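You operate a simulated robot arm through the tools that you are given. There is no shell and no other tool. Be economical: measure what you need, move in short steps, check, and stop when the job is done.

You are at the controls of a simulated robot arm. One attempt, no reset.

JOB
Run the card's defrost and end it by hand: the rig's cut-out has failed.
Fine: start from a coil at -15 C; switch the rig off from +10 C and before it shows +20 C; wind the timer back to its start.

The check looks at the end state, three seconds after you hand in, the way a careful person would. Anything else that was tipped, shoved, dropped, spilled or broken makes it a failure.

ROBOT AND FRAMES
A 7-joint arm with a fingered hand, fixed in place. Base frame: the origin is at the foot of the arm, x ahead of it, y to its left, z up. Lengths are in mm, angles in degrees, forces in N, time in s.
With the tool pointing down near the work surface it reaches from about 100 to 700 mm from the base axis. Its first joint turns from -166.0 to 166.0 degrees. Payload 4.9 kg.
Tool frame: the origin (TCP) lies between the finger pads and is the grasp point; the fingertips stand 32 mm ahead of it; z points along the fingers, y is the line along which they close. Largest opening 192 mm; the body of the gripper starts 89 mm behind the TCP. The gripper is a hand of 3 fingers: y runs from the thumb to the fingers, the wrist lies at [0, 0, -267] in the tool frame.
Orientation is told as [roll, pitch, yaw] about the base's x, y, z axes, in that order, counted from this pose: with the fingers straight down and closing along the base's y, the tool's x points along the base's -x, its y along +y and its z along -z.

CONTROLS
- The arm moves only by the tool step_arm. Its argument "targets" is a list of rows, each a list of 6 numbers: the shift along the tool's x, y, z in m, then the turn, a rotation vector about the tool's x, y, z in degrees. In form: [[dx, dy, dz, ax, ay, az], ...]. A call has 1 to 20 rows; each row is the pose to reach, as a shift and turn from the pose commanded when the call began, along the tool's axes at that moment. Each row takes 0.2 s and may step no farther than 50 mm and 8.6 degrees from the row before; otherwise, the whole call is refused. Where a pose cannot be reached the arm comes as near as it can. A force on the tool above 40 N (or 10 N above the force at the start of the call, whichever is more), or a blocked arm, ends the call early, and 0.2 s more pass. In this call time passes only in rows, and 0.2 s behind the last. It gives the time, the measured TCP pose, the force on the tool (base axes), the opening and the grip force at its end, in the units of the frame above (readings bear some noise), with the torque about the TCP (base axes, N m) and any sound that the robot's microphone picked up.
- Cameras (640 x 400 px; columns grow to the right, rows downward): "scene" is fixed at [42.5, 645.9, 1697.2]; the picture's right is [-0.92, -0.39, 0.00], its down [-0.13, 0.31, -0.94] and it looks along [0.36, -0.87, -0.34] (base axes); focal length 335 px, centre (320, 200). "wrist" rides on the gripper at [80, -46, -113] in the tool frame; the picture's right is [0.50, 0.87, 0.00], its down [-0.67, 0.39, -0.63] and it looks along [-0.55, 0.32, 0.78] (tool axes); focal length 226 px, centre (320, 200). There is no depth. A picture from a camera that has moved, and an enlarged one, comes with that camera's place and axes in the base frame and with its lens. The place of the scene camera against the robot may be out by one fixed shift of up to 12 mm in any direction.
- grab_frame(camera): a new picture of that camera. No time passes.
- curl_fingers(finger1, finger2, thumb_bend): sets how far each is bent, from 0 (flat) to 1 (curled in); at 0.3 the hand is open as for a grip, at 0.7 the pads meet at the TCP. One left out holds its place. A second passes; each finger stops where it meets its share of the squeeze, and holds until it gets a number again. It is the only way to open and close the hand. It gives what a move gives, with no picture; readings hold the bend of each and the force on the fingers (four entries, about 0 where the hand has none), thumb and palm.
- enlarge(camera, box): a new picture of the part [left, top, right, bottom] of that camera's present view, enlarged. No time passes.
- sign_off(): hands the job in; it is judged then, once.

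Work in short steps. Places have to be worked out from the pictures, the camera data and where the tool is seen: move nearer, look again, correct. Check each grasp and each placing, and mend what went wrong. You have 120 turns and 76 pictures in all, those below and enlarged ones among them. Open the gripper and draw the arm clear of the work before you hand the job in, unless the task says otherwise; then end with one line.

The tools are called after "Call:" as name(argument=value, ...) on one line, values as JSON. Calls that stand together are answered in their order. step_arm: Moves the arm, as the interface text tells. Its arguments: {"type":"object","properties":{"targets":{"type":"array","items":{"type":"array","items":{"type":"number"}}}},"required":["targets"]} The other tools are called the same way: curl_fingers (finger1, finger2, thumb_bend) moves the fingers one by one; grab_frame (camera) takes a picture; enlarge (camera, box) takes an enlarged picture of a part of a camera's view; sign_off () hands the job in.

At the start:

```text
clock: 0.0
tcp_pos: [435.0, -162.3, 1364.8]
orientation: [0.0, -0.1, -0.1]
contact_force: [0.3, 0.1, 0.0]
moment: [-0.01, 0.01, -0.02]
grip_width: 191.7
grip_force: 0.0
shape: jaw
bend: [0.3, 0.3, 0.3]
finger forces: [0.0, 0.1, 0.0, 0.1, 0.0, 0.0]
```

scene: 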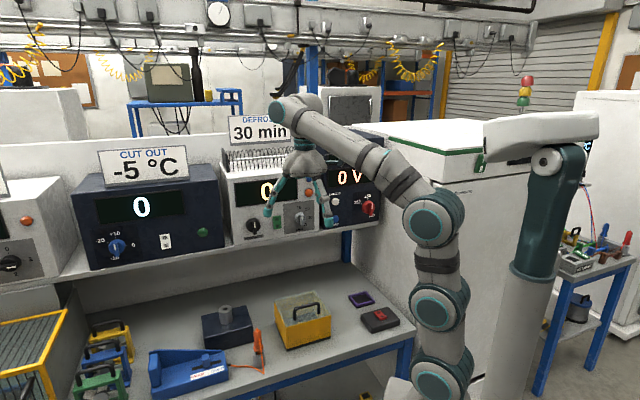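
wrist: 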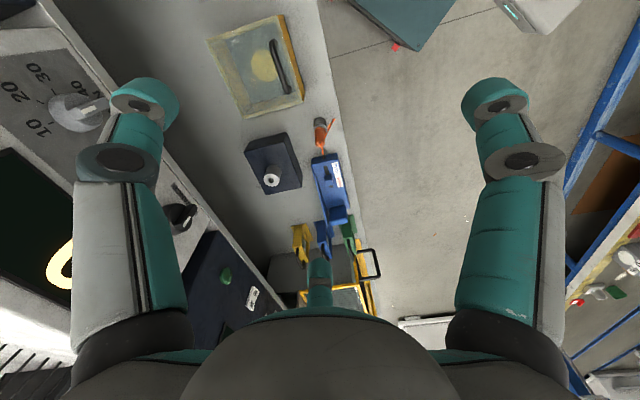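

The picture shows several front panels on a shelf with cards; I enlarge to read them.

Call:
enlarge(camera="scene", box=[200, 100, 400, 260])

Call:
enlarge(camera="scene", box=[0, 130, 220, 290])

Call:
enlarge(camera="scene", box=[440, 60, 640, 280])

```text
2.50 times, centred on (300, 180) of scene
camera zoom: at [42.5, 645.9, 1697.2], right [-0.92, -0.39, 0.0], down [-0.13, 0.31, -0.94], along [0.36, -0.87, -0.34], focal length 837 px, centre (370, 250)
```

zoom: 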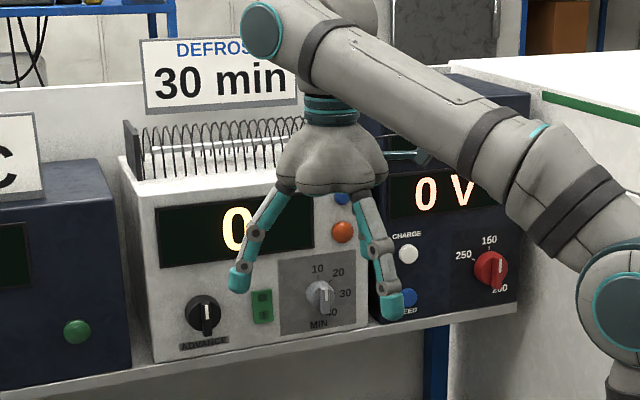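

```text
2.50 times, centred on (110, 210) of scene
camera zoom: at [42.5, 645.9, 1697.2], right [-0.92, -0.39, 0.0], down [-0.13, 0.31, -0.94], along [0.36, -0.87, -0.34], focal length 837 px, centre (845, 175)
```

zoom: 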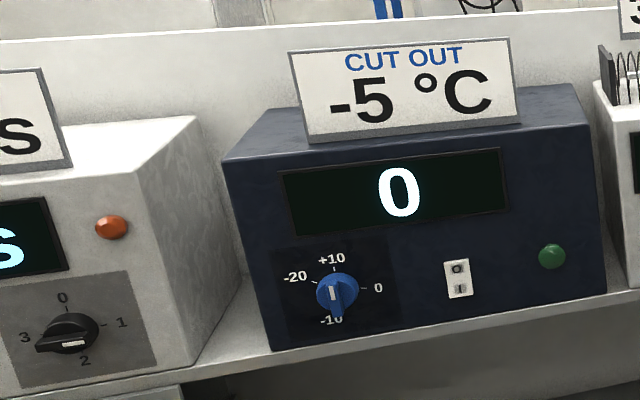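

```text
1.82 times, centred on (540, 170) of scene
camera zoom: at [42.5, 645.9, 1697.2], right [-0.92, -0.39, 0.0], down [-0.13, 0.31, -0.94], along [0.36, -0.87, -0.34], focal length 608 px, centre (-80, 254)
```

zoom: 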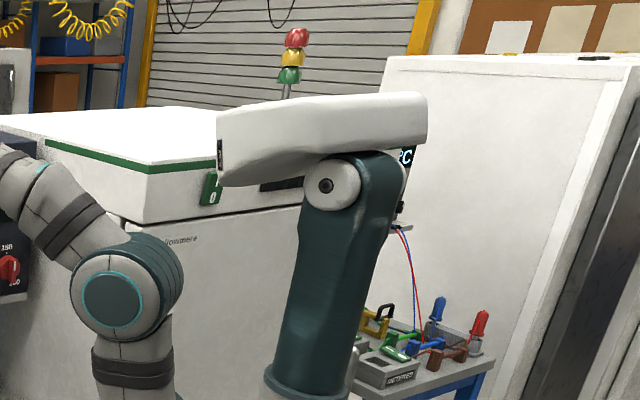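

The dial, ADVANCE knob and neighbouring green button triangulate to a panel plane facing roughly (-0.66, 0.75, 0), with the dial near (555,-397,1210). I tilt the hand up to face the panel, so that the wrist camera sees it and the scene camera view clears.

Call:
step_arm(targets=[[0, 0, 0, 6.18, -5.36, 0], [0, 0, 0, 12.36, -10.72, 0], [0, 0, 0, 18.54, -16.08, 0], [0, 0, 0, 24.72, -21.44, 0], [0, 0, 0, 30.9, -26.8, 0], [0, 0, 0, 37.08, -32.16, 0], [0, 0, 0, 43.26, -37.52, 0], [0, 0, 0, 49.44, -42.88, 0], [0, 0, 0, 55.62, -48.24, 0], [0, 0, 0, 61.8, -53.6, 0], [0, 0, 0, 67.98, -58.96, 0]])

Call:
grab_frame(camera="wrist")

Call:
grab_frame(camera="scene")

```text
clock: 2.4
tcp_pos: [433.8, -163.1, 1364.0]
orientation: [-90.1, -41.1, 41.1]
contact_force: [-0.4, 0.0, 0.1]
moment: [0.0, 0.01, 0.0]
grip_width: 192.0
grip_force: 0.0
shape: jaw
bend: [0.3, 0.3, 0.3]
finger forces: [0.1, 0.0, 0.0, 0.0, 0.0, 0.0]
```

```text
70 pictures are left
camera wrist: at [290.9, -137.6, 1346.9], right [0.15, 0.12, -0.98], down [0.16, 0.98, 0.15], along [0.98, -0.18, 0.12], focal length 226 px, centre (320, 200)
```

wrist: 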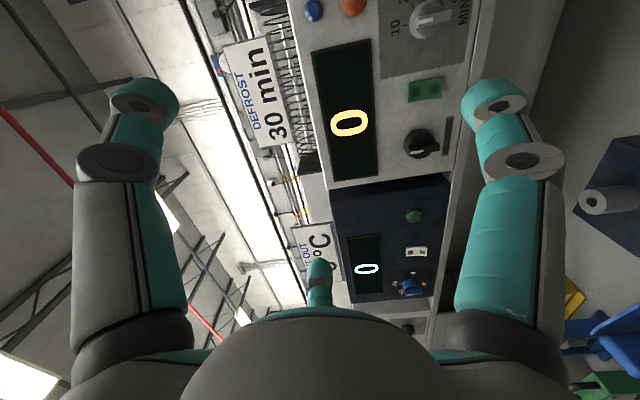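

```text
69 pictures are left
```

scene: 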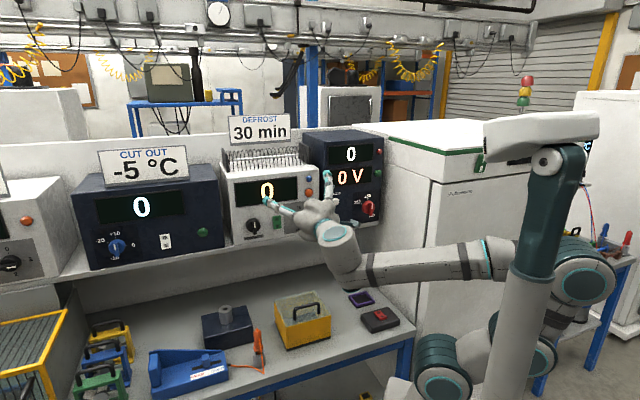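

The tilt was good and the panels are clear now. I look closer at the white rig, its right-hand neighbour and the lower bench.

Call:
enlarge(camera="scene", box=[215, 105, 395, 245])

Call:
enlarge(camera="wrist", box=[270, 0, 490, 180])

Call:
enlarge(camera="wrist", box=[280, 160, 480, 340])

```text
2.86 times, centred on (305, 175) of scene
camera zoom: at [42.5, 645.9, 1697.2], right [-0.92, -0.39, 0.0], down [-0.13, 0.31, -0.94], along [0.36, -0.87, -0.34], focal length 956 px, centre (363, 271)
```

zoom: 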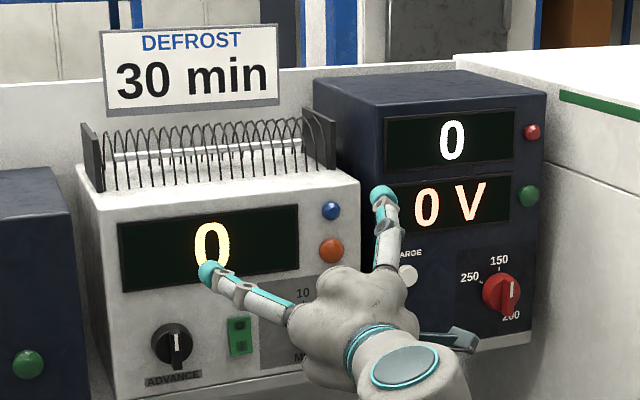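

```text
2.22 times, centred on (380, 90) of wrist
camera zoom: at [290.9, -137.6, 1346.9], right [0.15, 0.12, -0.98], down [0.16, 0.98, 0.15], along [0.98, -0.18, 0.12], focal length 502 px, centre (187, 444)
```

zoom: 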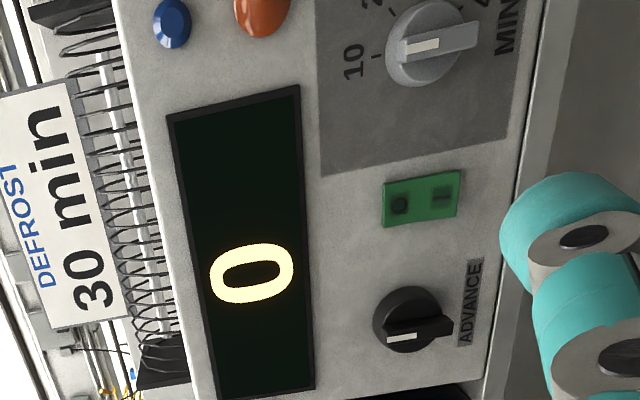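

```text
2.22 times, centred on (380, 250) of wrist
camera zoom: at [290.9, -137.6, 1346.9], right [0.15, 0.12, -0.98], down [0.16, 0.98, 0.15], along [0.98, -0.18, 0.12], focal length 502 px, centre (187, 89)
```

zoom: 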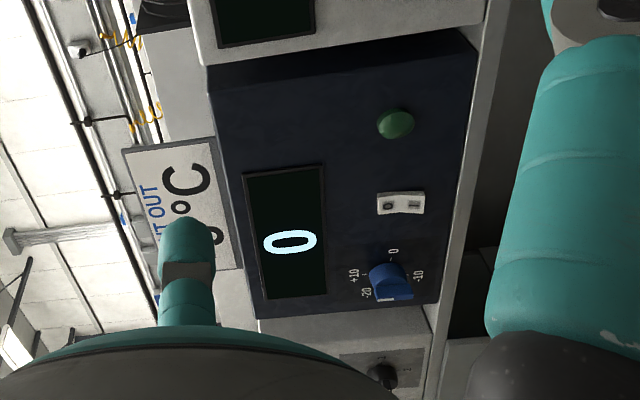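

The white box is the rig: coil on top, green O/I rocker, MIN timer dial and ADVANCE knob, with blue and orange lamps. I roll the hand so the wrist camera sits on top and sees this panel upright.

Call:
step_arm(targets=[[0, 0, 0, 0, 0, -8.4], [0, 0, 0, 0, 0, -16.8], [0, 0, 0, 0, 0, -25.2], [0, 0, 0, 0, 0, -33.6], [0, 0, 0, 0, 0, -42], [0, 0, 0, 0, 0, -50.4], [0, 0, 0, 0, 0, -58.8], [0, 0, 0, 0, 0, -67.2], [0, 0, 0, 0, 0, -75.6], [0, 0, 0, 0, 0, -84], [0, 0, 0, 0, 0, -92.4], [0, 0, 0, 0, 0, -100.8]])

Call:
grab_frame(camera="wrist")

```text
clock: 5.0
tcp_pos: [435.2, -163.6, 1364.5]
orientation: [-90.1, 59.9, 41.0]
contact_force: [-0.3, 0.3, -0.1]
moment: [0.0, 0.0, 0.0]
grip_width: 191.8
grip_force: 0.0
shape: jaw
bend: [0.3, 0.3, 0.3]
finger forces: [0.1, 0.0, 0.0, 0.0, 0.0, 0.0]
```

```text
65 pictures are left
camera wrist: at [358.8, -79.1, 1456.6], right [-0.76, -0.66, 0.0], down [-0.41, 0.48, -0.78], along [0.51, -0.58, -0.63], focal length 226 px, centre (320, 200)
```

wrist: 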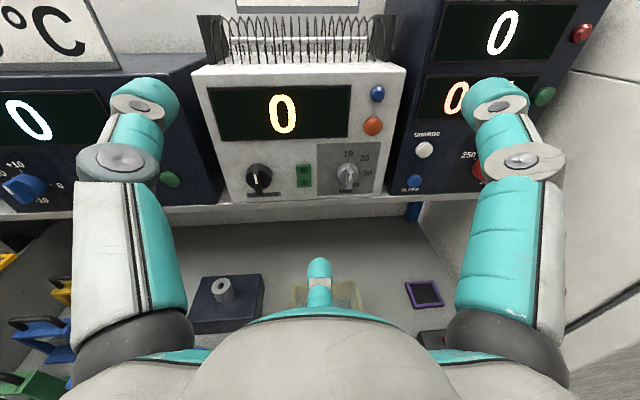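

The view is square to the panel now. I enlarge it to read the dials and pointers.

Call:
enlarge(camera="wrist", box=[230, 130, 400, 210])

Call:
enlarge(camera="wrist", box=[310, 140, 390, 195])

```text
3.76 times, centred on (315, 170) of wrist
camera zoom: at [358.8, -79.1, 1456.6], right [-0.76, -0.66, 0.0], down [-0.41, 0.48, -0.78], along [0.51, -0.58, -0.63], focal length 851 px, centre (339, 313)
```

zoom: 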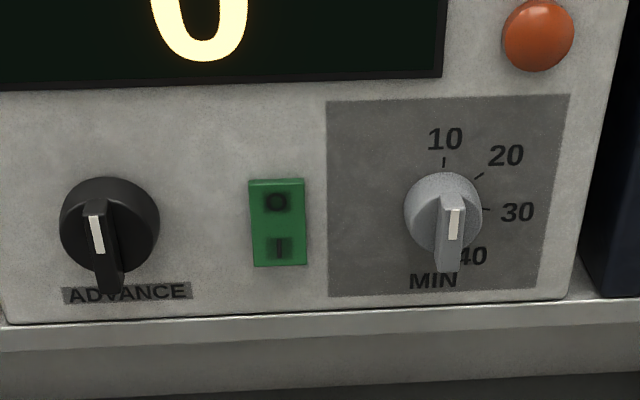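

```text
7.27 times, centred on (350, 168) of wrist
camera zoom: at [358.8, -79.1, 1456.6], right [-0.76, -0.66, 0.0], down [-0.41, 0.48, -0.78], along [0.51, -0.58, -0.63], focal length 1644 px, centre (102, 436)
```

zoom: 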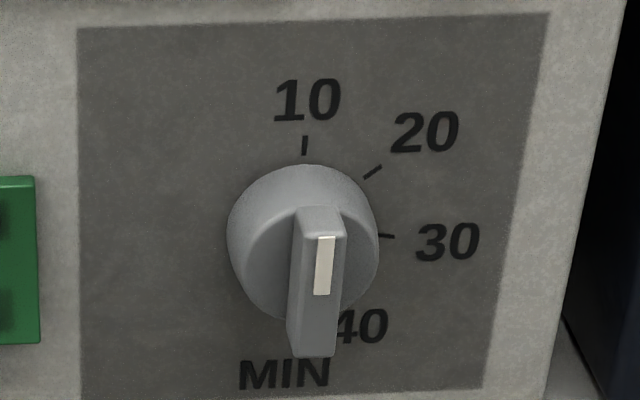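

MIN pointer stands at 10, ADVANCE pointer straight up, rocker O/I between them. I move nearer the dial (up −60, right +50, forward 100 mm) to get a second view for triangulation, and partly close the fingers to see their spread.

Call:
step_arm(targets=[[-0.009, 0.0245, 0.033, 0, 0, 0], [-0.018, 0.049, 0.066, 0, 0, 0], [-0.027, 0.0735, 0.1, 0, 0, 0]])

Call:
curl_fingers(finger1=0.58, finger2=0.58, thumb_bend=0.58)

Call:
grab_frame(camera="wrist")

```text
clock: 5.8
tcp_pos: [463.0, -272.9, 1303.6]
orientation: [-90.0, 59.8, 40.9]
contact_force: [0.4, -0.3, 0.5]
moment: [0.02, 0.0, 0.0]
grip_width: 191.8
grip_force: 0.1
shape: jaw
bend: [0.3, 0.3, 0.3]
finger forces: [0.0, 0.0, 0.1, 0.1, 0.0, 0.1]
```

```text
clock: 6.8
tcp_pos: [462.5, -272.0, 1304.0]
orientation: [-90.0, 59.7, 41.0]
contact_force: [0.1, -0.4, -0.5]
moment: [-0.02, 0.02, -0.02]
grip_width: 54.9
grip_force: 0.0
shape: fingers
bend: [0.57, 0.57, 0.57]
finger forces: [0.1, 0.0, 0.0, 0.1, 0.1, 0.0]
```

```text
62 pictures are left
camera wrist: at [386.8, -188.2, 1396.6], right [-0.76, -0.66, 0.0], down [-0.41, 0.48, -0.78], along [0.51, -0.58, -0.63], focal length 226 px, centre (320, 200)
```

wrist: 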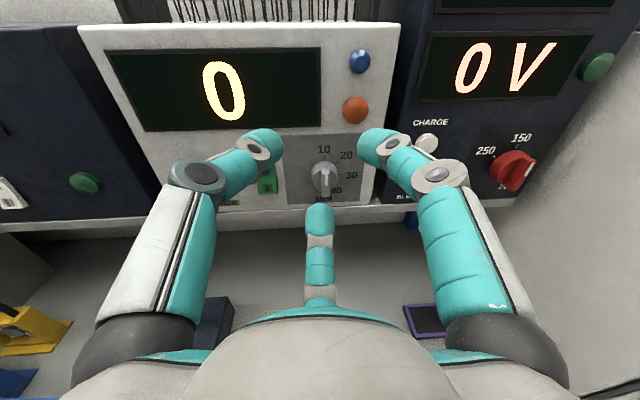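

The fingers give about 55 mm opening at 0.57. I enlarge the dial for a precise fix.

Call:
enlarge(camera="wrist", box=[280, 130, 380, 210])

```text
5.00 times, centred on (330, 170) of wrist
camera zoom: at [386.8, -188.2, 1396.6], right [-0.76, -0.66, 0.0], down [-0.41, 0.48, -0.78], along [0.51, -0.58, -0.63], focal length 1130 px, centre (270, 350)
```

zoom: 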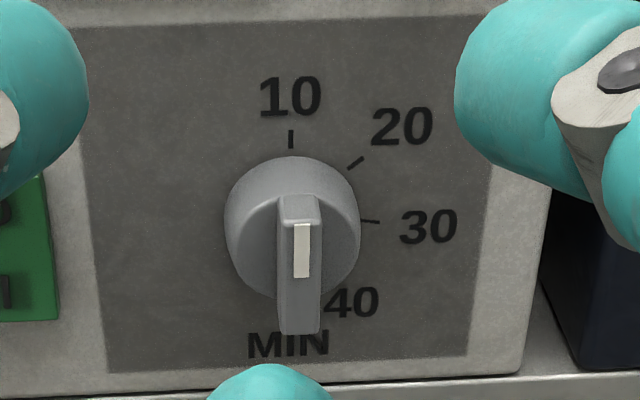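

The fix puts the dial centre at about (583,-425,1202), panel about 194 mm ahead of the TCP, with the knob standing out about 32 mm and its bar 40 mm long. I line up on the axis and stop short, with the fingertips about 15 mm before the knob.

Call:
step_arm(targets=[[-0.021, 0.0143, 0.0275, 0, 0, 0], [-0.042, 0.0286, 0.055, 0, 0, 0], [-0.063, 0.043, 0.0825, 0, 0, 0], [-0.084, 0.0573, 0.108, 0, 0, 0]])

Call:
grab_frame(camera="wrist")

Call:
enlarge(camera="scene", box=[225, 150, 385, 260])

```text
clock: 7.8
tcp_pos: [528.3, -357.4, 1203.8]
orientation: [-90.2, 59.6, 40.8]
contact_force: [-0.7, -0.8, 0.2]
moment: [0.04, 0.03, 0.0]
grip_width: 54.8
grip_force: 0.1
shape: fingers
bend: [0.57, 0.57, 0.57]
finger forces: [0.0, 0.1, 0.0, 0.0, 0.1, 0.0]
```

```text
60 pictures are left
camera wrist: at [453.0, -273.5, 1295.6], right [-0.75, -0.66, 0.0], down [-0.41, 0.48, -0.78], along [0.51, -0.58, -0.63], focal length 226 px, centre (320, 200)
```

wrist: 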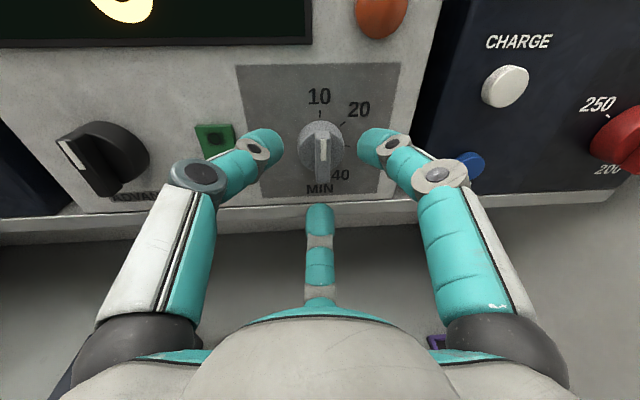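

```text
3.64 times, centred on (305, 205) of scene
camera zoom: at [42.5, 645.9, 1697.2], right [-0.92, -0.39, 0.0], down [-0.13, 0.31, -0.94], along [0.36, -0.87, -0.34], focal length 1217 px, centre (374, 182)
```

zoom: 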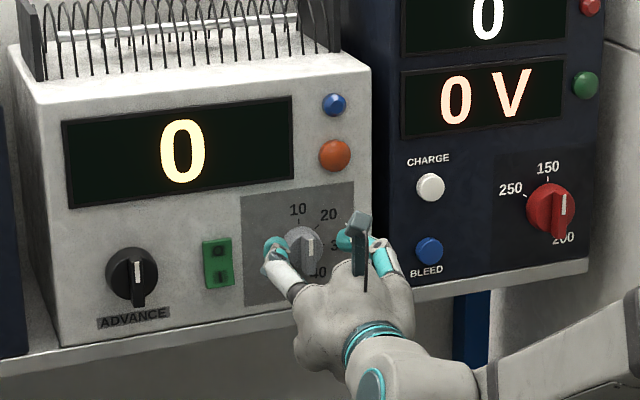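

The view fits a panel about 93 mm ahead of the TCP and the knob about 4 mm below the axis. I advance 44 mm so that the tips straddle the knob without touching the panel.

Call:
step_arm(targets=[[-0.0035, 0.002, 0.015, 0, 0, 0], [-0.0035, 0.002, 0.03, 0, 0, 0], [-0.0035, 0.002, 0.044, 0, 0, 0]])

Call:
grab_frame(camera="wrist")

```text
clock: 8.6
tcp_pos: [558.3, -386.8, 1201.2]
orientation: [-90.6, 60.0, 40.9]
contact_force: [-22.4, 24.3, 3.3]
moment: [-0.31, -0.45, 1.18]
grip_width: 51.4
grip_force: 16.6
shape: fingers
bend: [0.57, 0.57, 0.57]
finger forces: [0.0, 2.5, 0.0, 0.0, 30.8, 0.1]
stopped in row 3: the force on the tool passed its limit at 59 N (the readings are from after the stop); the commanded pose is now the measured one
```

```text
58 pictures are left
camera wrist: at [482.0, -301.6, 1292.9], right [-0.75, -0.66, 0.0], down [-0.41, 0.47, -0.78], along [0.52, -0.58, -0.63], focal length 226 px, centre (320, 200)
```

wrist: 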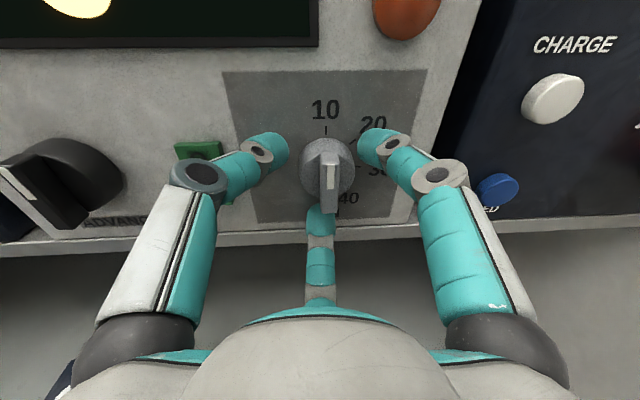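

The thumb tip met the panel at 59 N, so the tips reach further than I reckoned. I back off 6 mm and shift 3 mm right, then check that nothing was displaced.

Call:
step_arm(targets=[[0.0015, 0.0026, -0.006, 0, 0, 0]])

Call:
grab_frame(camera="scene")

Call:
enlarge(camera="wrist", box=[230, 80, 410, 230])

```text
clock: 9.0
tcp_pos: [552.3, -385.8, 1199.5]
orientation: [-90.3, 59.9, 41.0]
contact_force: [0.0, 0.5, -1.0]
moment: [-0.02, -0.01, 0.03]
grip_width: 54.1
grip_force: 0.1
shape: fingers
bend: [0.57, 0.57, 0.57]
finger forces: [0.1, 0.1, 0.0, 0.1, 0.0, 0.0]
```

```text
57 pictures are left
```

scene: 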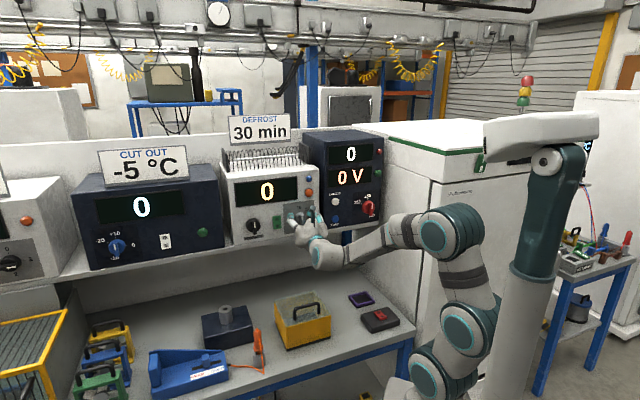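

```text
2.67 times, centred on (320, 155) of wrist
camera zoom: at [476.1, -300.7, 1291.8], right [-0.75, -0.66, 0.0], down [-0.41, 0.47, -0.78], along [0.51, -0.58, -0.63], focal length 603 px, centre (320, 320)
```

zoom: 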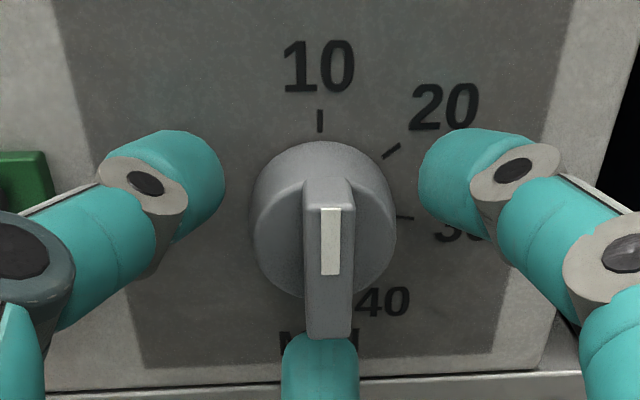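

Nothing was displaced and the knob is centred between the tips. I close the fingers on it.

Call:
curl_fingers(finger1=0.68, finger2=0.68, thumb_bend=0.68)

Call:
enlarge(camera="wrist", box=[230, 80, 410, 230])

```text
clock: 10.0
tcp_pos: [552.7, -384.8, 1201.1]
orientation: [-90.4, 59.9, 40.9]
contact_force: [1.7, 0.7, 3.2]
moment: [-0.1, -0.08, 0.06]
grip_width: 37.1
grip_force: 12.0
shape: fingers
bend: [0.61, 0.64, 0.63]
finger forces: [8.6, 4.9, 0.0, 0.0, 10.8, 0.0]
```

```text
2.67 times, centred on (320, 155) of wrist
camera zoom: at [476.2, -300.2, 1292.4], right [-0.75, -0.66, 0.0], down [-0.41, 0.47, -0.78], along [0.51, -0.58, -0.63], focal length 603 px, centre (320, 320)
```

zoom: 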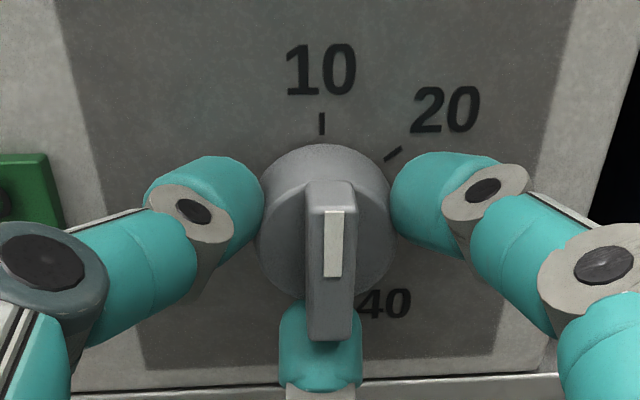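

All three fingertips hold the knob body at about 10 N. I turn clockwise 45° first and look.

Call:
step_arm(targets=[[0, 0, 0, 0, 0, 8], [0, 0, 0, 0, 0, 16], [0, 0, 0, 0, 0, 24], [0, 0, 0, 0, 0, 32], [0, 0, 0, 0, 0, 40], [0, 0, 0, 0, 0, 46]])

Call:
grab_frame(camera="wrist")

```text
clock: 11.4
tcp_pos: [552.6, -385.6, 1202.2]
orientation: [-90.3, 13.8, 41.3]
contact_force: [3.8, 11.0, 10.0]
moment: [-0.24, -0.13, 0.34]
grip_width: 36.8
grip_force: 15.0
shape: fingers
bend: [0.63, 0.64, 0.62]
finger forces: [6.5, 7.3, 0.1, 0.0, 16.4, 0.0]
```

```text
54 pictures are left
camera wrist: at [426.8, -344.3, 1264.2], right [-0.52, -0.46, -0.72], down [0.0, 0.84, -0.54], along [0.86, -0.28, -0.43], focal length 226 px, centre (320, 200)
```

wrist: 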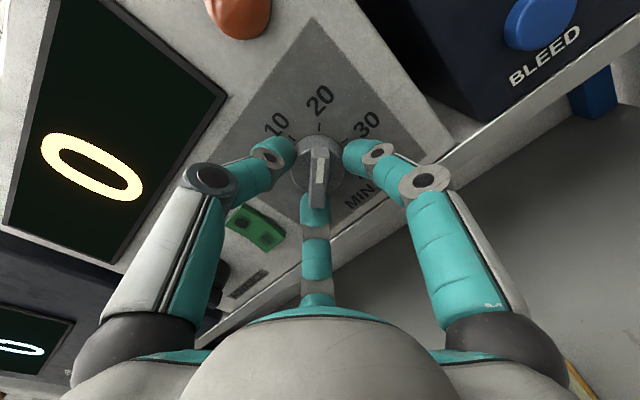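

The knob followed and now points at 20. I turn another 46° to 30.

Call:
step_arm(targets=[[0, 0, 0, 0, 0, 8], [0, 0, 0, 0, 0, 16], [0, 0, 0, 0, 0, 24], [0, 0, 0, 0, 0, 32], [0, 0, 0, 0, 0, 40], [0, 0, 0, 0, 0, 46]])

Call:
enlarge(camera="wrist", box=[200, 60, 440, 240])

```text
clock: 12.8
tcp_pos: [552.3, -384.6, 1201.4]
orientation: [-90.4, -32.3, 41.5]
contact_force: [6.4, 4.6, 15.2]
moment: [-0.3, -0.2, 0.42]
grip_width: 36.6
grip_force: 14.6
shape: fingers
bend: [0.64, 0.63, 0.62]
finger forces: [5.7, 9.8, 0.1, 0.1, 14.0, 0.1]
```

```text
2.22 times, centred on (320, 150) of wrist
camera zoom: at [407.9, -361.2, 1197.5], right [0.03, 0.02, -1.0], down [0.17, 0.99, 0.03], along [0.99, -0.17, 0.03], focal length 502 px, centre (320, 311)
```

zoom: 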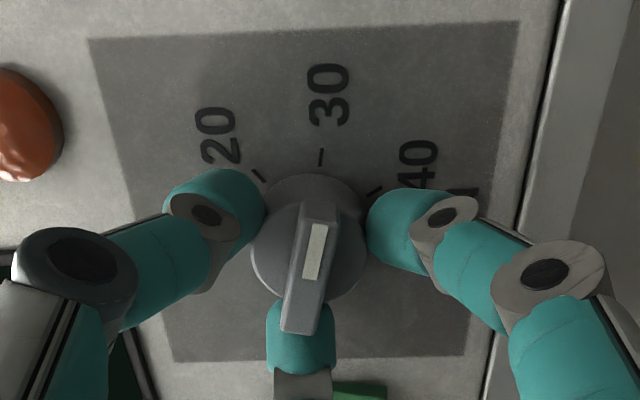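

The pointer is in line with the 30 tick. I release and back off 60 mm.

Call:
curl_fingers(finger1=0.56, finger2=0.56, thumb_bend=0.56)

Call:
step_arm(targets=[[0, 0, -0.02, 0, 0, 0], [0, 0, -0.06, 0, 0, 0], [0, 0, -0.1, 0, 0, 0]])

Call:
grab_frame(camera="wrist")

```text
clock: 13.8
tcp_pos: [553.5, -383.9, 1198.7]
orientation: [-90.1, -32.2, 41.4]
contact_force: [-0.2, 0.0, 0.8]
moment: [0.04, -0.04, -0.03]
grip_width: 58.3
grip_force: 0.0
shape: fingers
bend: [0.56, 0.56, 0.56]
finger forces: [0.0, 0.0, 0.0, 0.0, 0.0, 0.1]
```

```text
clock: 14.6
tcp_pos: [486.0, -308.2, 1199.7]
orientation: [-90.2, -32.1, 41.5]
contact_force: [0.2, 0.4, -0.1]
moment: [0.01, 0.0, 0.04]
grip_width: 58.4
grip_force: 0.0
shape: fingers
bend: [0.56, 0.56, 0.56]
finger forces: [0.0, 0.0, 0.1, 0.0, 0.0, 0.0]
```

```text
52 pictures are left
camera wrist: at [341.3, -284.9, 1197.1], right [0.03, 0.02, -1.0], down [0.17, 0.99, 0.03], along [0.99, -0.17, 0.03], focal length 226 px, centre (320, 200)
```

wrist: 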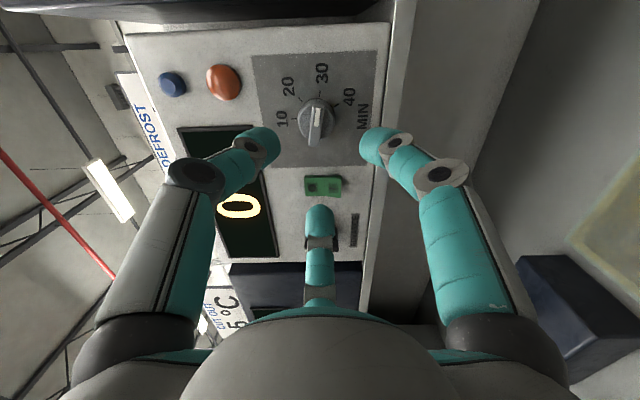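

Timer is at 30. I roll the hand back so the camera is on top and shape the hand to a single leading finger for the rocker.

Call:
step_arm(targets=[[0, 0, 0, 0, 0, -8.4], [0, 0, 0, 0, 0, -16.8], [0, 0, 0, 0, 0, -25.2], [0, 0, 0, 0, 0, -33.6], [0, 0, 0, 0, 0, -42], [0, 0, 0, 0, 0, -50.4], [0, 0, 0, 0, 0, -58.8], [0, 0, 0, 0, 0, -67.2], [0, 0, 0, 0, 0, -75.6], [0, 0, 0, 0, 0, -84], [0, 0, 0, 0, 0, -92]])

Call:
curl_fingers(finger1=0.5, finger2=0.78, thumb_bend=0.78)

Call:
grab_frame(camera="wrist")

```text
clock: 17.0
tcp_pos: [486.5, -309.2, 1200.5]
orientation: [-90.4, 60.1, 41.0]
contact_force: [-0.3, 0.6, 1.1]
moment: [0.02, 0.01, -0.01]
grip_width: 58.4
grip_force: 0.0
shape: fingers
bend: [0.56, 0.56, 0.56]
finger forces: [0.1, 0.0, 0.0, 0.0, 0.0, 0.0]
```

```text
clock: 18.0
tcp_pos: [485.8, -309.1, 1198.4]
orientation: [-90.2, 59.9, 41.0]
contact_force: [0.4, -0.7, -0.7]
moment: [-0.02, 0.0, 0.02]
grip_width: 45.4
grip_force: 0.1
shape: fingers
bend: [0.5, 0.75, 0.74]
finger forces: [0.0, 0.0, 0.0, 0.0, 0.1, 0.0]
```

```text
51 pictures are left
camera wrist: at [409.7, -224.9, 1291.3], right [-0.75, -0.66, 0.0], down [-0.41, 0.47, -0.78], along [0.51, -0.58, -0.63], focal length 226 px, centre (320, 200)
```

wrist: 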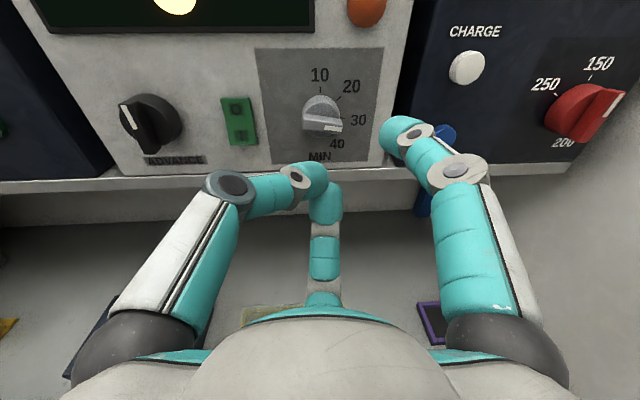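

finger1 is the right-hand one; the lower one, finger2, clears the neighbouring knobs better. I swap them and check where its tip stands.

Call:
curl_fingers(finger1=0.78, finger2=0.5, thumb_bend=0.78)

Call:
grab_frame(camera="wrist")

Call:
enlarge(camera="scene", box=[225, 150, 385, 260])

```text
clock: 19.0
tcp_pos: [485.4, -309.2, 1199.5]
orientation: [-90.3, 59.9, 41.0]
contact_force: [0.1, -0.6, -0.3]
moment: [0.01, 0.0, 0.01]
grip_width: 2.5
grip_force: 0.0
shape: fingers
bend: [0.68, 0.5, 0.78]
finger forces: [0.0, 0.0, 0.0, 0.0, 0.0, 0.0]
```

```text
50 pictures are left
camera wrist: at [409.7, -224.9, 1291.3], right [-0.75, -0.66, 0.0], down [-0.41, 0.47, -0.78], along [0.51, -0.58, -0.63], focal length 226 px, centre (320, 200)
```

wrist: 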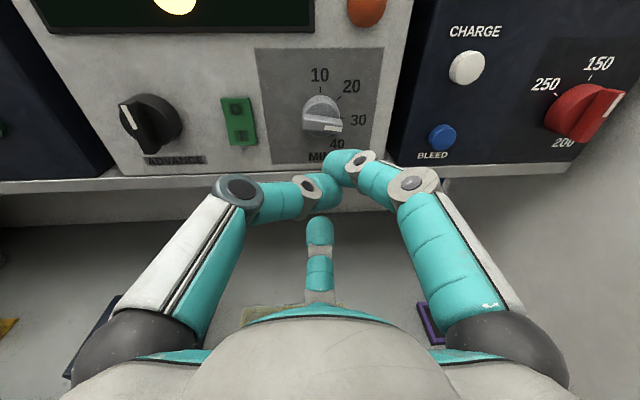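

```text
3.64 times, centred on (305, 205) of scene
camera zoom: at [42.5, 645.9, 1697.2], right [-0.92, -0.39, 0.0], down [-0.13, 0.31, -0.94], along [0.36, -0.87, -0.34], focal length 1217 px, centre (374, 182)
```

zoom: 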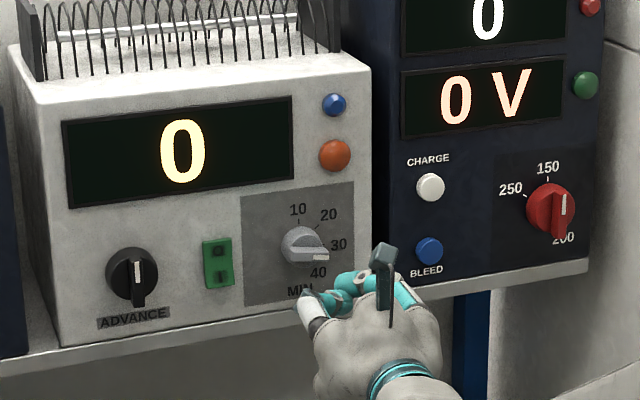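

finger2's tip stands about 45 mm ahead of and 50 mm below the axis, a bit ahead of the others. The rocker's "I" half is at about r −256, z 1180, so I line up in front of it with the finger a little straighter.

Call:
curl_fingers(finger2=0.45)

Call:
step_arm(targets=[[-0.006, -0.032, 0.02, 0, 0, 0], [-0.012, -0.064, 0.04, 0, 0, 0], [-0.0183, -0.0957, 0.06, 0, 0, 0]])

Call:
grab_frame(camera="wrist")

Call:
enlarge(camera="scene", box=[225, 150, 385, 260])

```text
clock: 20.0
tcp_pos: [485.7, -310.1, 1199.2]
orientation: [-90.3, 59.9, 41.0]
contact_force: [0.2, 0.5, -0.1]
moment: [-0.02, 0.0, -0.01]
grip_width: 2.6
grip_force: 0.1
shape: fingers
bend: [0.68, 0.45, 0.78]
finger forces: [0.0, 0.0, 0.1, 0.0, 0.0, 0.0]
```

```text
clock: 20.8
tcp_pos: [592.9, -294.0, 1232.6]
orientation: [-90.4, 59.9, 41.0]
contact_force: [0.8, 0.2, -0.1]
moment: [0.01, -0.03, -0.04]
grip_width: 2.6
grip_force: 0.0
shape: fingers
bend: [0.68, 0.45, 0.78]
finger forces: [0.1, 0.1, 0.1, 0.0, 0.0, 0.0]
```

```text
48 pictures are left
camera wrist: at [516.6, -208.9, 1324.0], right [-0.75, -0.66, 0.0], down [-0.41, 0.47, -0.78], along [0.51, -0.58, -0.63], focal length 226 px, centre (320, 200)
```

wrist: 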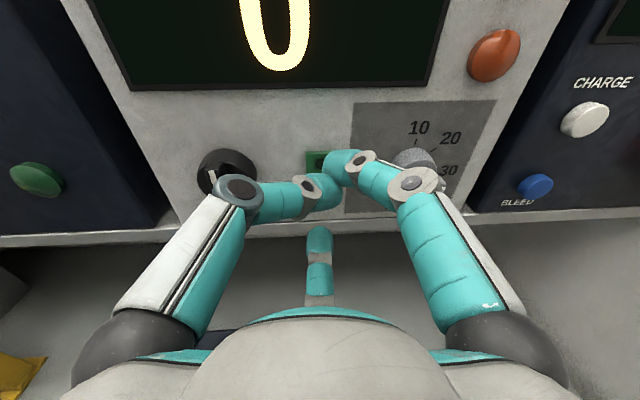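

```text
3.64 times, centred on (305, 205) of scene
camera zoom: at [42.5, 645.9, 1697.2], right [-0.92, -0.39, 0.0], down [-0.13, 0.31, -0.94], along [0.36, -0.87, -0.34], focal length 1217 px, centre (374, 182)
```

zoom: 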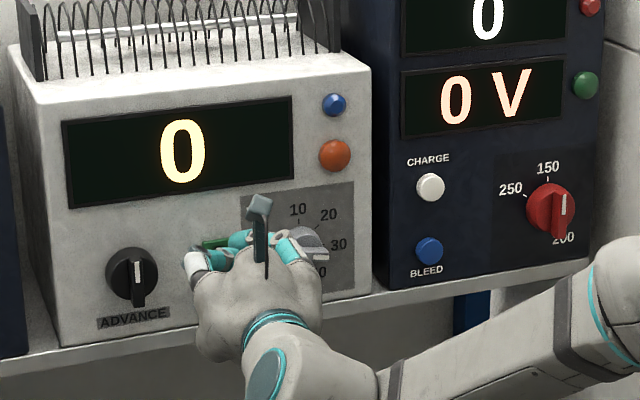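

The closed fingers hide the rocker from the camera. A symmetric pinch of all three tips on the axis is a better prod, so I back off, open, and close to 0.7.

Call:
step_arm(targets=[[0, 0, -0.03, 0, 0, 0]])

Call:
curl_fingers(finger1=0.56, finger2=0.56, thumb_bend=0.56)

Call:
curl_fingers(finger1=0.7, finger2=0.7, thumb_bend=0.7)

Call:
grab_frame(camera="wrist")

```text
clock: 21.2
tcp_pos: [574.4, -270.3, 1230.8]
orientation: [-90.3, 59.9, 40.9]
contact_force: [-0.9, 1.0, -0.8]
moment: [-0.01, 0.0, 0.03]
grip_width: 2.8
grip_force: 0.0
shape: fingers
bend: [0.68, 0.45, 0.78]
finger forces: [0.1, 0.1, 0.0, 0.1, 0.0, 0.1]
```

```text
clock: 22.2
tcp_pos: [574.8, -270.2, 1231.8]
orientation: [-90.3, 59.8, 41.0]
contact_force: [-0.3, -0.2, 0.1]
moment: [-0.02, 0.0, -0.02]
grip_width: 58.4
grip_force: 0.2
shape: fingers
bend: [0.56, 0.56, 0.56]
finger forces: [0.0, 0.1, 0.1, 0.0, 0.0, 0.1]
```

```text
clock: 23.2
tcp_pos: [575.3, -269.1, 1232.4]
orientation: [-90.3, 60.0, 41.0]
contact_force: [0.3, 0.7, -0.2]
moment: [0.0, -0.01, 0.02]
grip_width: 3.7
grip_force: 0.0
shape: fingers
bend: [0.69, 0.69, 0.7]
finger forces: [0.1, 0.1, 0.1, 0.1, 0.0, 0.0]
```

```text
46 pictures are left
camera wrist: at [497.9, -186.5, 1323.4], right [-0.75, -0.66, 0.0], down [-0.41, 0.47, -0.78], along [0.51, -0.58, -0.63], focal length 226 px, centre (320, 200)
```

wrist: 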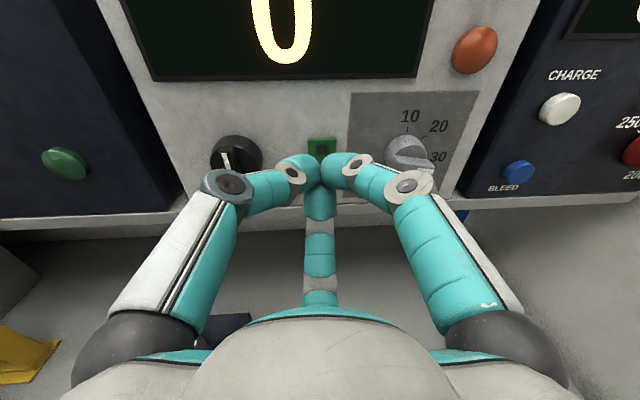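

The pinched tips sit on the axis and are laterally in line with the rocker. I lower 58 mm to the "I" half and advance 65 mm.

Call:
step_arm(targets=[[-0.025, 0.0145, 0.01, 0, 0, 0], [-0.0502, 0.029, 0.02, 0, 0, 0], [-0.0502, 0.029, 0.045, 0, 0, 0], [-0.0502, 0.029, 0.065, 0, 0, 0]])

Call:
grab_frame(camera="wrist")

```text
clock: 24.2
tcp_pos: [617.5, -320.5, 1172.4]
orientation: [-90.3, 60.0, 41.1]
contact_force: [0.3, 0.6, 0.9]
moment: [0.0, -0.01, -0.01]
grip_width: 3.2
grip_force: 0.9
shape: fingers
bend: [0.69, 0.7, 0.7]
finger forces: [0.1, 0.0, 0.0, 0.0, 2.0, 0.1]
```

```text
45 pictures are left
camera wrist: at [541.7, -236.1, 1264.5], right [-0.75, -0.66, 0.0], down [-0.42, 0.47, -0.78], along [0.51, -0.58, -0.63], focal length 226 px, centre (320, 200)
```

wrist: 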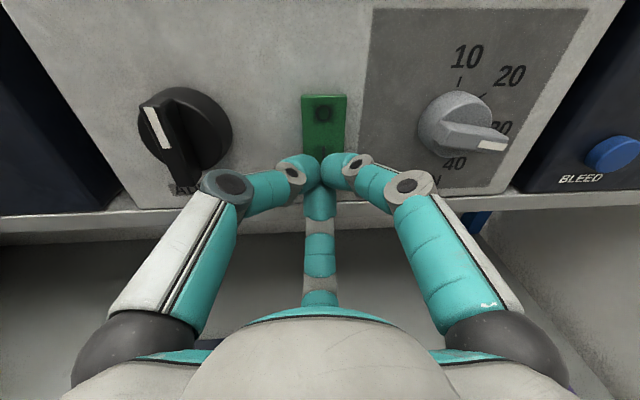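

Tips are 10–20 mm before the "I" half, well aligned. I press in slowly.

Call:
step_arm(targets=[[0, 0, 0.004, 0, 0, 0], [0, 0, 0.008, 0, 0, 0], [0, 0, 0.011, 0, 0, 0], [0, 0, 0.014, 0, 0, 0]])

```text
clock: 25.0
tcp_pos: [623.1, -325.2, 1173.9]
orientation: [-90.6, 60.1, 41.0]
contact_force: [-21.0, 17.1, 2.6]
moment: [-0.16, -0.24, -0.11]
grip_width: 0.8
grip_force: 17.5
shape: fingers
bend: [0.71, 0.69, 0.71]
finger forces: [16.5, 0.0, 0.0, 0.0, 18.6, 0.0]
stopped in row 3: the force on the tool passed its limit at 44 N (the readings are from after the stop); the commanded pose is now the measured one
```

Contact at 44 N. I check the rocker, lamps and display.

Call:
step_arm(targets=[[0, 0, -0.012, 0, 0, 0]])

Call:
enlarge(camera="scene", box=[205, 110, 365, 260])

Call:
enlarge(camera="wrist", box=[260, 70, 380, 190])

```text
clock: 25.4
tcp_pos: [616.5, -315.9, 1172.4]
orientation: [-90.3, 60.0, 41.1]
contact_force: [-0.2, 0.9, 0.3]
moment: [-0.04, 0.01, -0.01]
grip_width: 3.2
grip_force: 0.1
shape: fingers
bend: [0.7, 0.69, 0.7]
finger forces: [0.0, 0.0, 0.0, 0.0, 0.0, 0.1]
```

```text
2.67 times, centred on (285, 185) of scene
camera zoom: at [42.5, 645.9, 1697.2], right [-0.92, -0.39, 0.0], down [-0.13, 0.31, -0.94], along [0.36, -0.87, -0.34], focal length 892 px, centre (413, 240)
```

zoom: 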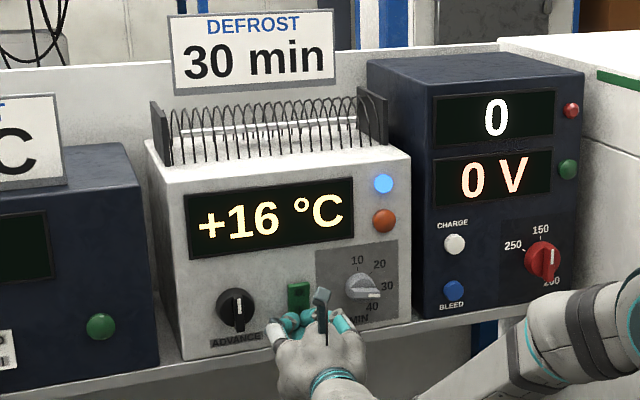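

```text
3.33 times, centred on (320, 130) of wrist
camera zoom: at [540.5, -231.8, 1264.6], right [-0.75, -0.66, 0.0], down [-0.42, 0.47, -0.78], along [0.52, -0.58, -0.63], focal length 754 px, centre (320, 433)
```

zoom: 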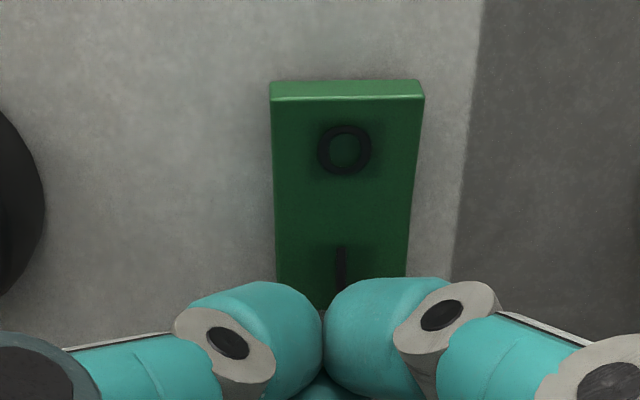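

The rig is on: +16 °C and the blue (cooling) lamp lit, so it must chill to −15 before the defrost is advanced. I back off and move in front of the ADVANCE knob with the fingers opened.

Call:
step_arm(targets=[[0, 0, -0.04, 0, 0, 0], [-0.0102, -0.0478, -0.045, 0, 0, 0], [-0.0205, -0.0955, -0.045, 0, 0, 0]])

Call:
curl_fingers(finger1=0.55, finger2=0.55, thumb_bend=0.55)

Call:
grab_frame(camera="wrist")

Call:
enlarge(camera="scene", box=[205, 110, 365, 260])

```text
clock: 26.2
tcp_pos: [656.0, -220.6, 1204.6]
orientation: [-90.4, 60.2, 41.2]
contact_force: [0.9, 0.3, 0.8]
moment: [-0.01, 0.01, -0.05]
grip_width: 3.3
grip_force: 0.1
shape: fingers
bend: [0.7, 0.69, 0.7]
finger forces: [0.0, 0.1, 0.1, 0.1, 0.0, 0.0]
```

```text
clock: 27.2
tcp_pos: [656.4, -221.9, 1204.2]
orientation: [-90.4, 60.1, 41.1]
contact_force: [-0.6, -0.3, 0.5]
moment: [-0.02, -0.01, -0.02]
grip_width: 62.6
grip_force: 0.1
shape: fingers
bend: [0.55, 0.55, 0.55]
finger forces: [0.0, 0.1, 0.1, 0.0, 0.0, 0.1]
```

```text
42 pictures are left
camera wrist: at [579.6, -137.8, 1295.9], right [-0.75, -0.66, 0.0], down [-0.42, 0.47, -0.78], along [0.51, -0.58, -0.63], focal length 226 px, centre (320, 200)
```

wrist: 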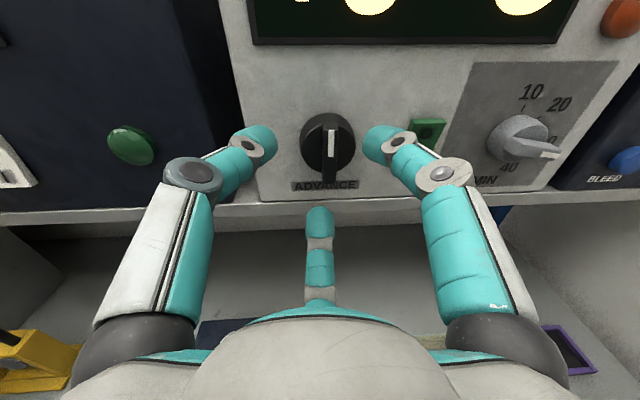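

```text
2.67 times, centred on (285, 185) of scene
camera zoom: at [42.5, 645.9, 1697.2], right [-0.92, -0.39, 0.0], down [-0.13, 0.31, -0.94], along [0.36, -0.87, -0.34], focal length 892 px, centre (413, 240)
```

zoom: 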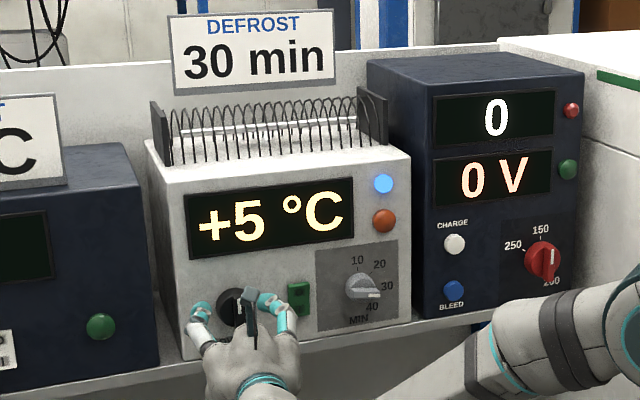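

Cooling is fast, about 6 °C/s, and the display is at +5. The knob is a bit bigger (~51 mm) and 5 mm right of the axis, so I widen slightly, then advance around it.

Call:
curl_fingers(finger1=0.52, finger2=0.52, thumb_bend=0.52)

Call:
step_arm(targets=[[0.0025, 0.0043, 0.025, 0, 0, 0], [0.0025, 0.0043, 0.042, 0, 0, 0], [0.0025, 0.0043, 0.052, 0, 0, 0]])

Call:
enlarge(camera="scene", box=[205, 110, 365, 260])

Call:
grab_frame(camera="wrist")

```text
clock: 28.2
tcp_pos: [655.1, -222.7, 1203.4]
orientation: [-90.4, 59.9, 41.2]
contact_force: [0.9, 0.0, 0.3]
moment: [0.0, 0.04, 0.0]
grip_width: 75.3
grip_force: 0.1
shape: fingers
bend: [0.52, 0.52, 0.52]
finger forces: [0.1, 0.0, 0.0, 0.0, 0.1, 0.0]
```

```text
clock: 29.0
tcp_pos: [687.5, -255.2, 1205.8]
orientation: [-91.1, 60.2, 41.2]
contact_force: [-19.3, 16.5, 2.5]
moment: [-0.31, -0.58, 1.04]
grip_width: 70.6
grip_force: 12.0
shape: fingers
bend: [0.52, 0.52, 0.53]
finger forces: [0.1, 0.0, 0.0, 0.1, 25.0, 0.1]
stopped in row 3: the force on the tool passed its limit at 57 N (the readings are from after the stop); the commanded pose is now the measured one
```

```text
2.67 times, centred on (285, 185) of scene
camera zoom: at [42.5, 645.9, 1697.2], right [-0.92, -0.39, 0.0], down [-0.13, 0.31, -0.94], along [0.36, -0.87, -0.34], focal length 892 px, centre (413, 240)
```

zoom: 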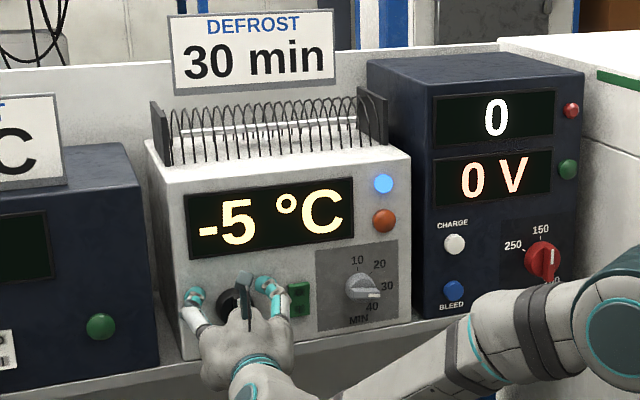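

```text
39 pictures are left
camera wrist: at [609.3, -171.8, 1297.5], right [-0.74, -0.67, 0.0], down [-0.42, 0.46, -0.78], along [0.52, -0.58, -0.62], focal length 226 px, centre (320, 200)
```

wrist: 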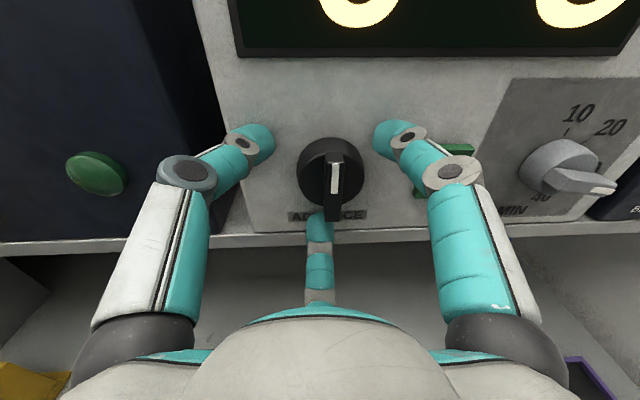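

−5 °C; the thumb tip touches the panel. I back off 5 mm, centre 5 mm right, and grip the knob.

Call:
step_arm(targets=[[0.0025, 0.0043, -0.005, 0, 0, 0]])

Call:
curl_fingers(finger1=0.67, finger2=0.67, thumb_bend=0.67)

Call:
grab_frame(camera="wrist")

Call:
enlarge(camera="scene", box=[205, 110, 365, 260])

```text
clock: 29.4
tcp_pos: [681.3, -256.9, 1203.6]
orientation: [-90.8, 60.3, 41.3]
contact_force: [1.1, -0.8, -0.6]
moment: [0.01, 0.01, -0.01]
grip_width: 75.1
grip_force: 0.0
shape: fingers
bend: [0.52, 0.52, 0.52]
finger forces: [0.1, 0.0, 0.0, 0.1, 0.0, 0.0]
```

```text
clock: 30.4
tcp_pos: [680.5, -257.9, 1204.9]
orientation: [-90.8, 60.3, 41.3]
contact_force: [0.4, 0.8, 0.2]
moment: [0.0, -0.02, 0.0]
grip_width: 41.8
grip_force: 13.4
shape: fingers
bend: [0.6, 0.6, 0.62]
finger forces: [8.9, 8.3, 0.0, 0.0, 10.3, 0.0]
```

```text
38 pictures are left
camera wrist: at [603.1, -173.1, 1296.5], right [-0.74, -0.67, 0.0], down [-0.42, 0.46, -0.78], along [0.52, -0.58, -0.63], focal length 226 px, centre (320, 200)
```

wrist: 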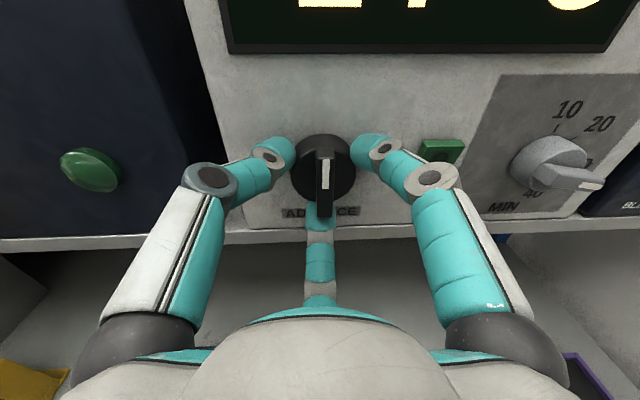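

```text
2.67 times, centred on (285, 185) of scene
camera zoom: at [42.5, 645.9, 1697.2], right [-0.92, -0.39, 0.0], down [-0.13, 0.31, -0.94], along [0.36, -0.87, -0.34], focal length 892 px, centre (413, 240)
```

zoom: 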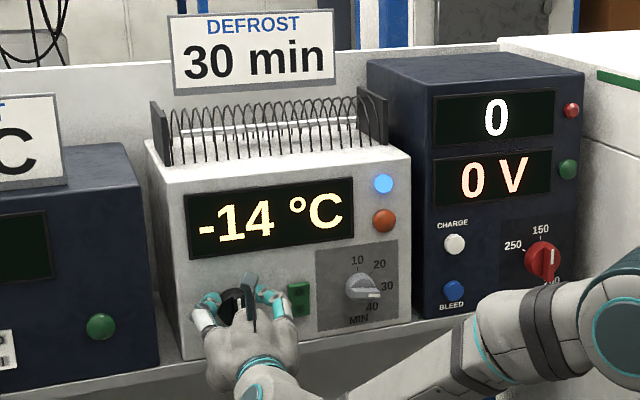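

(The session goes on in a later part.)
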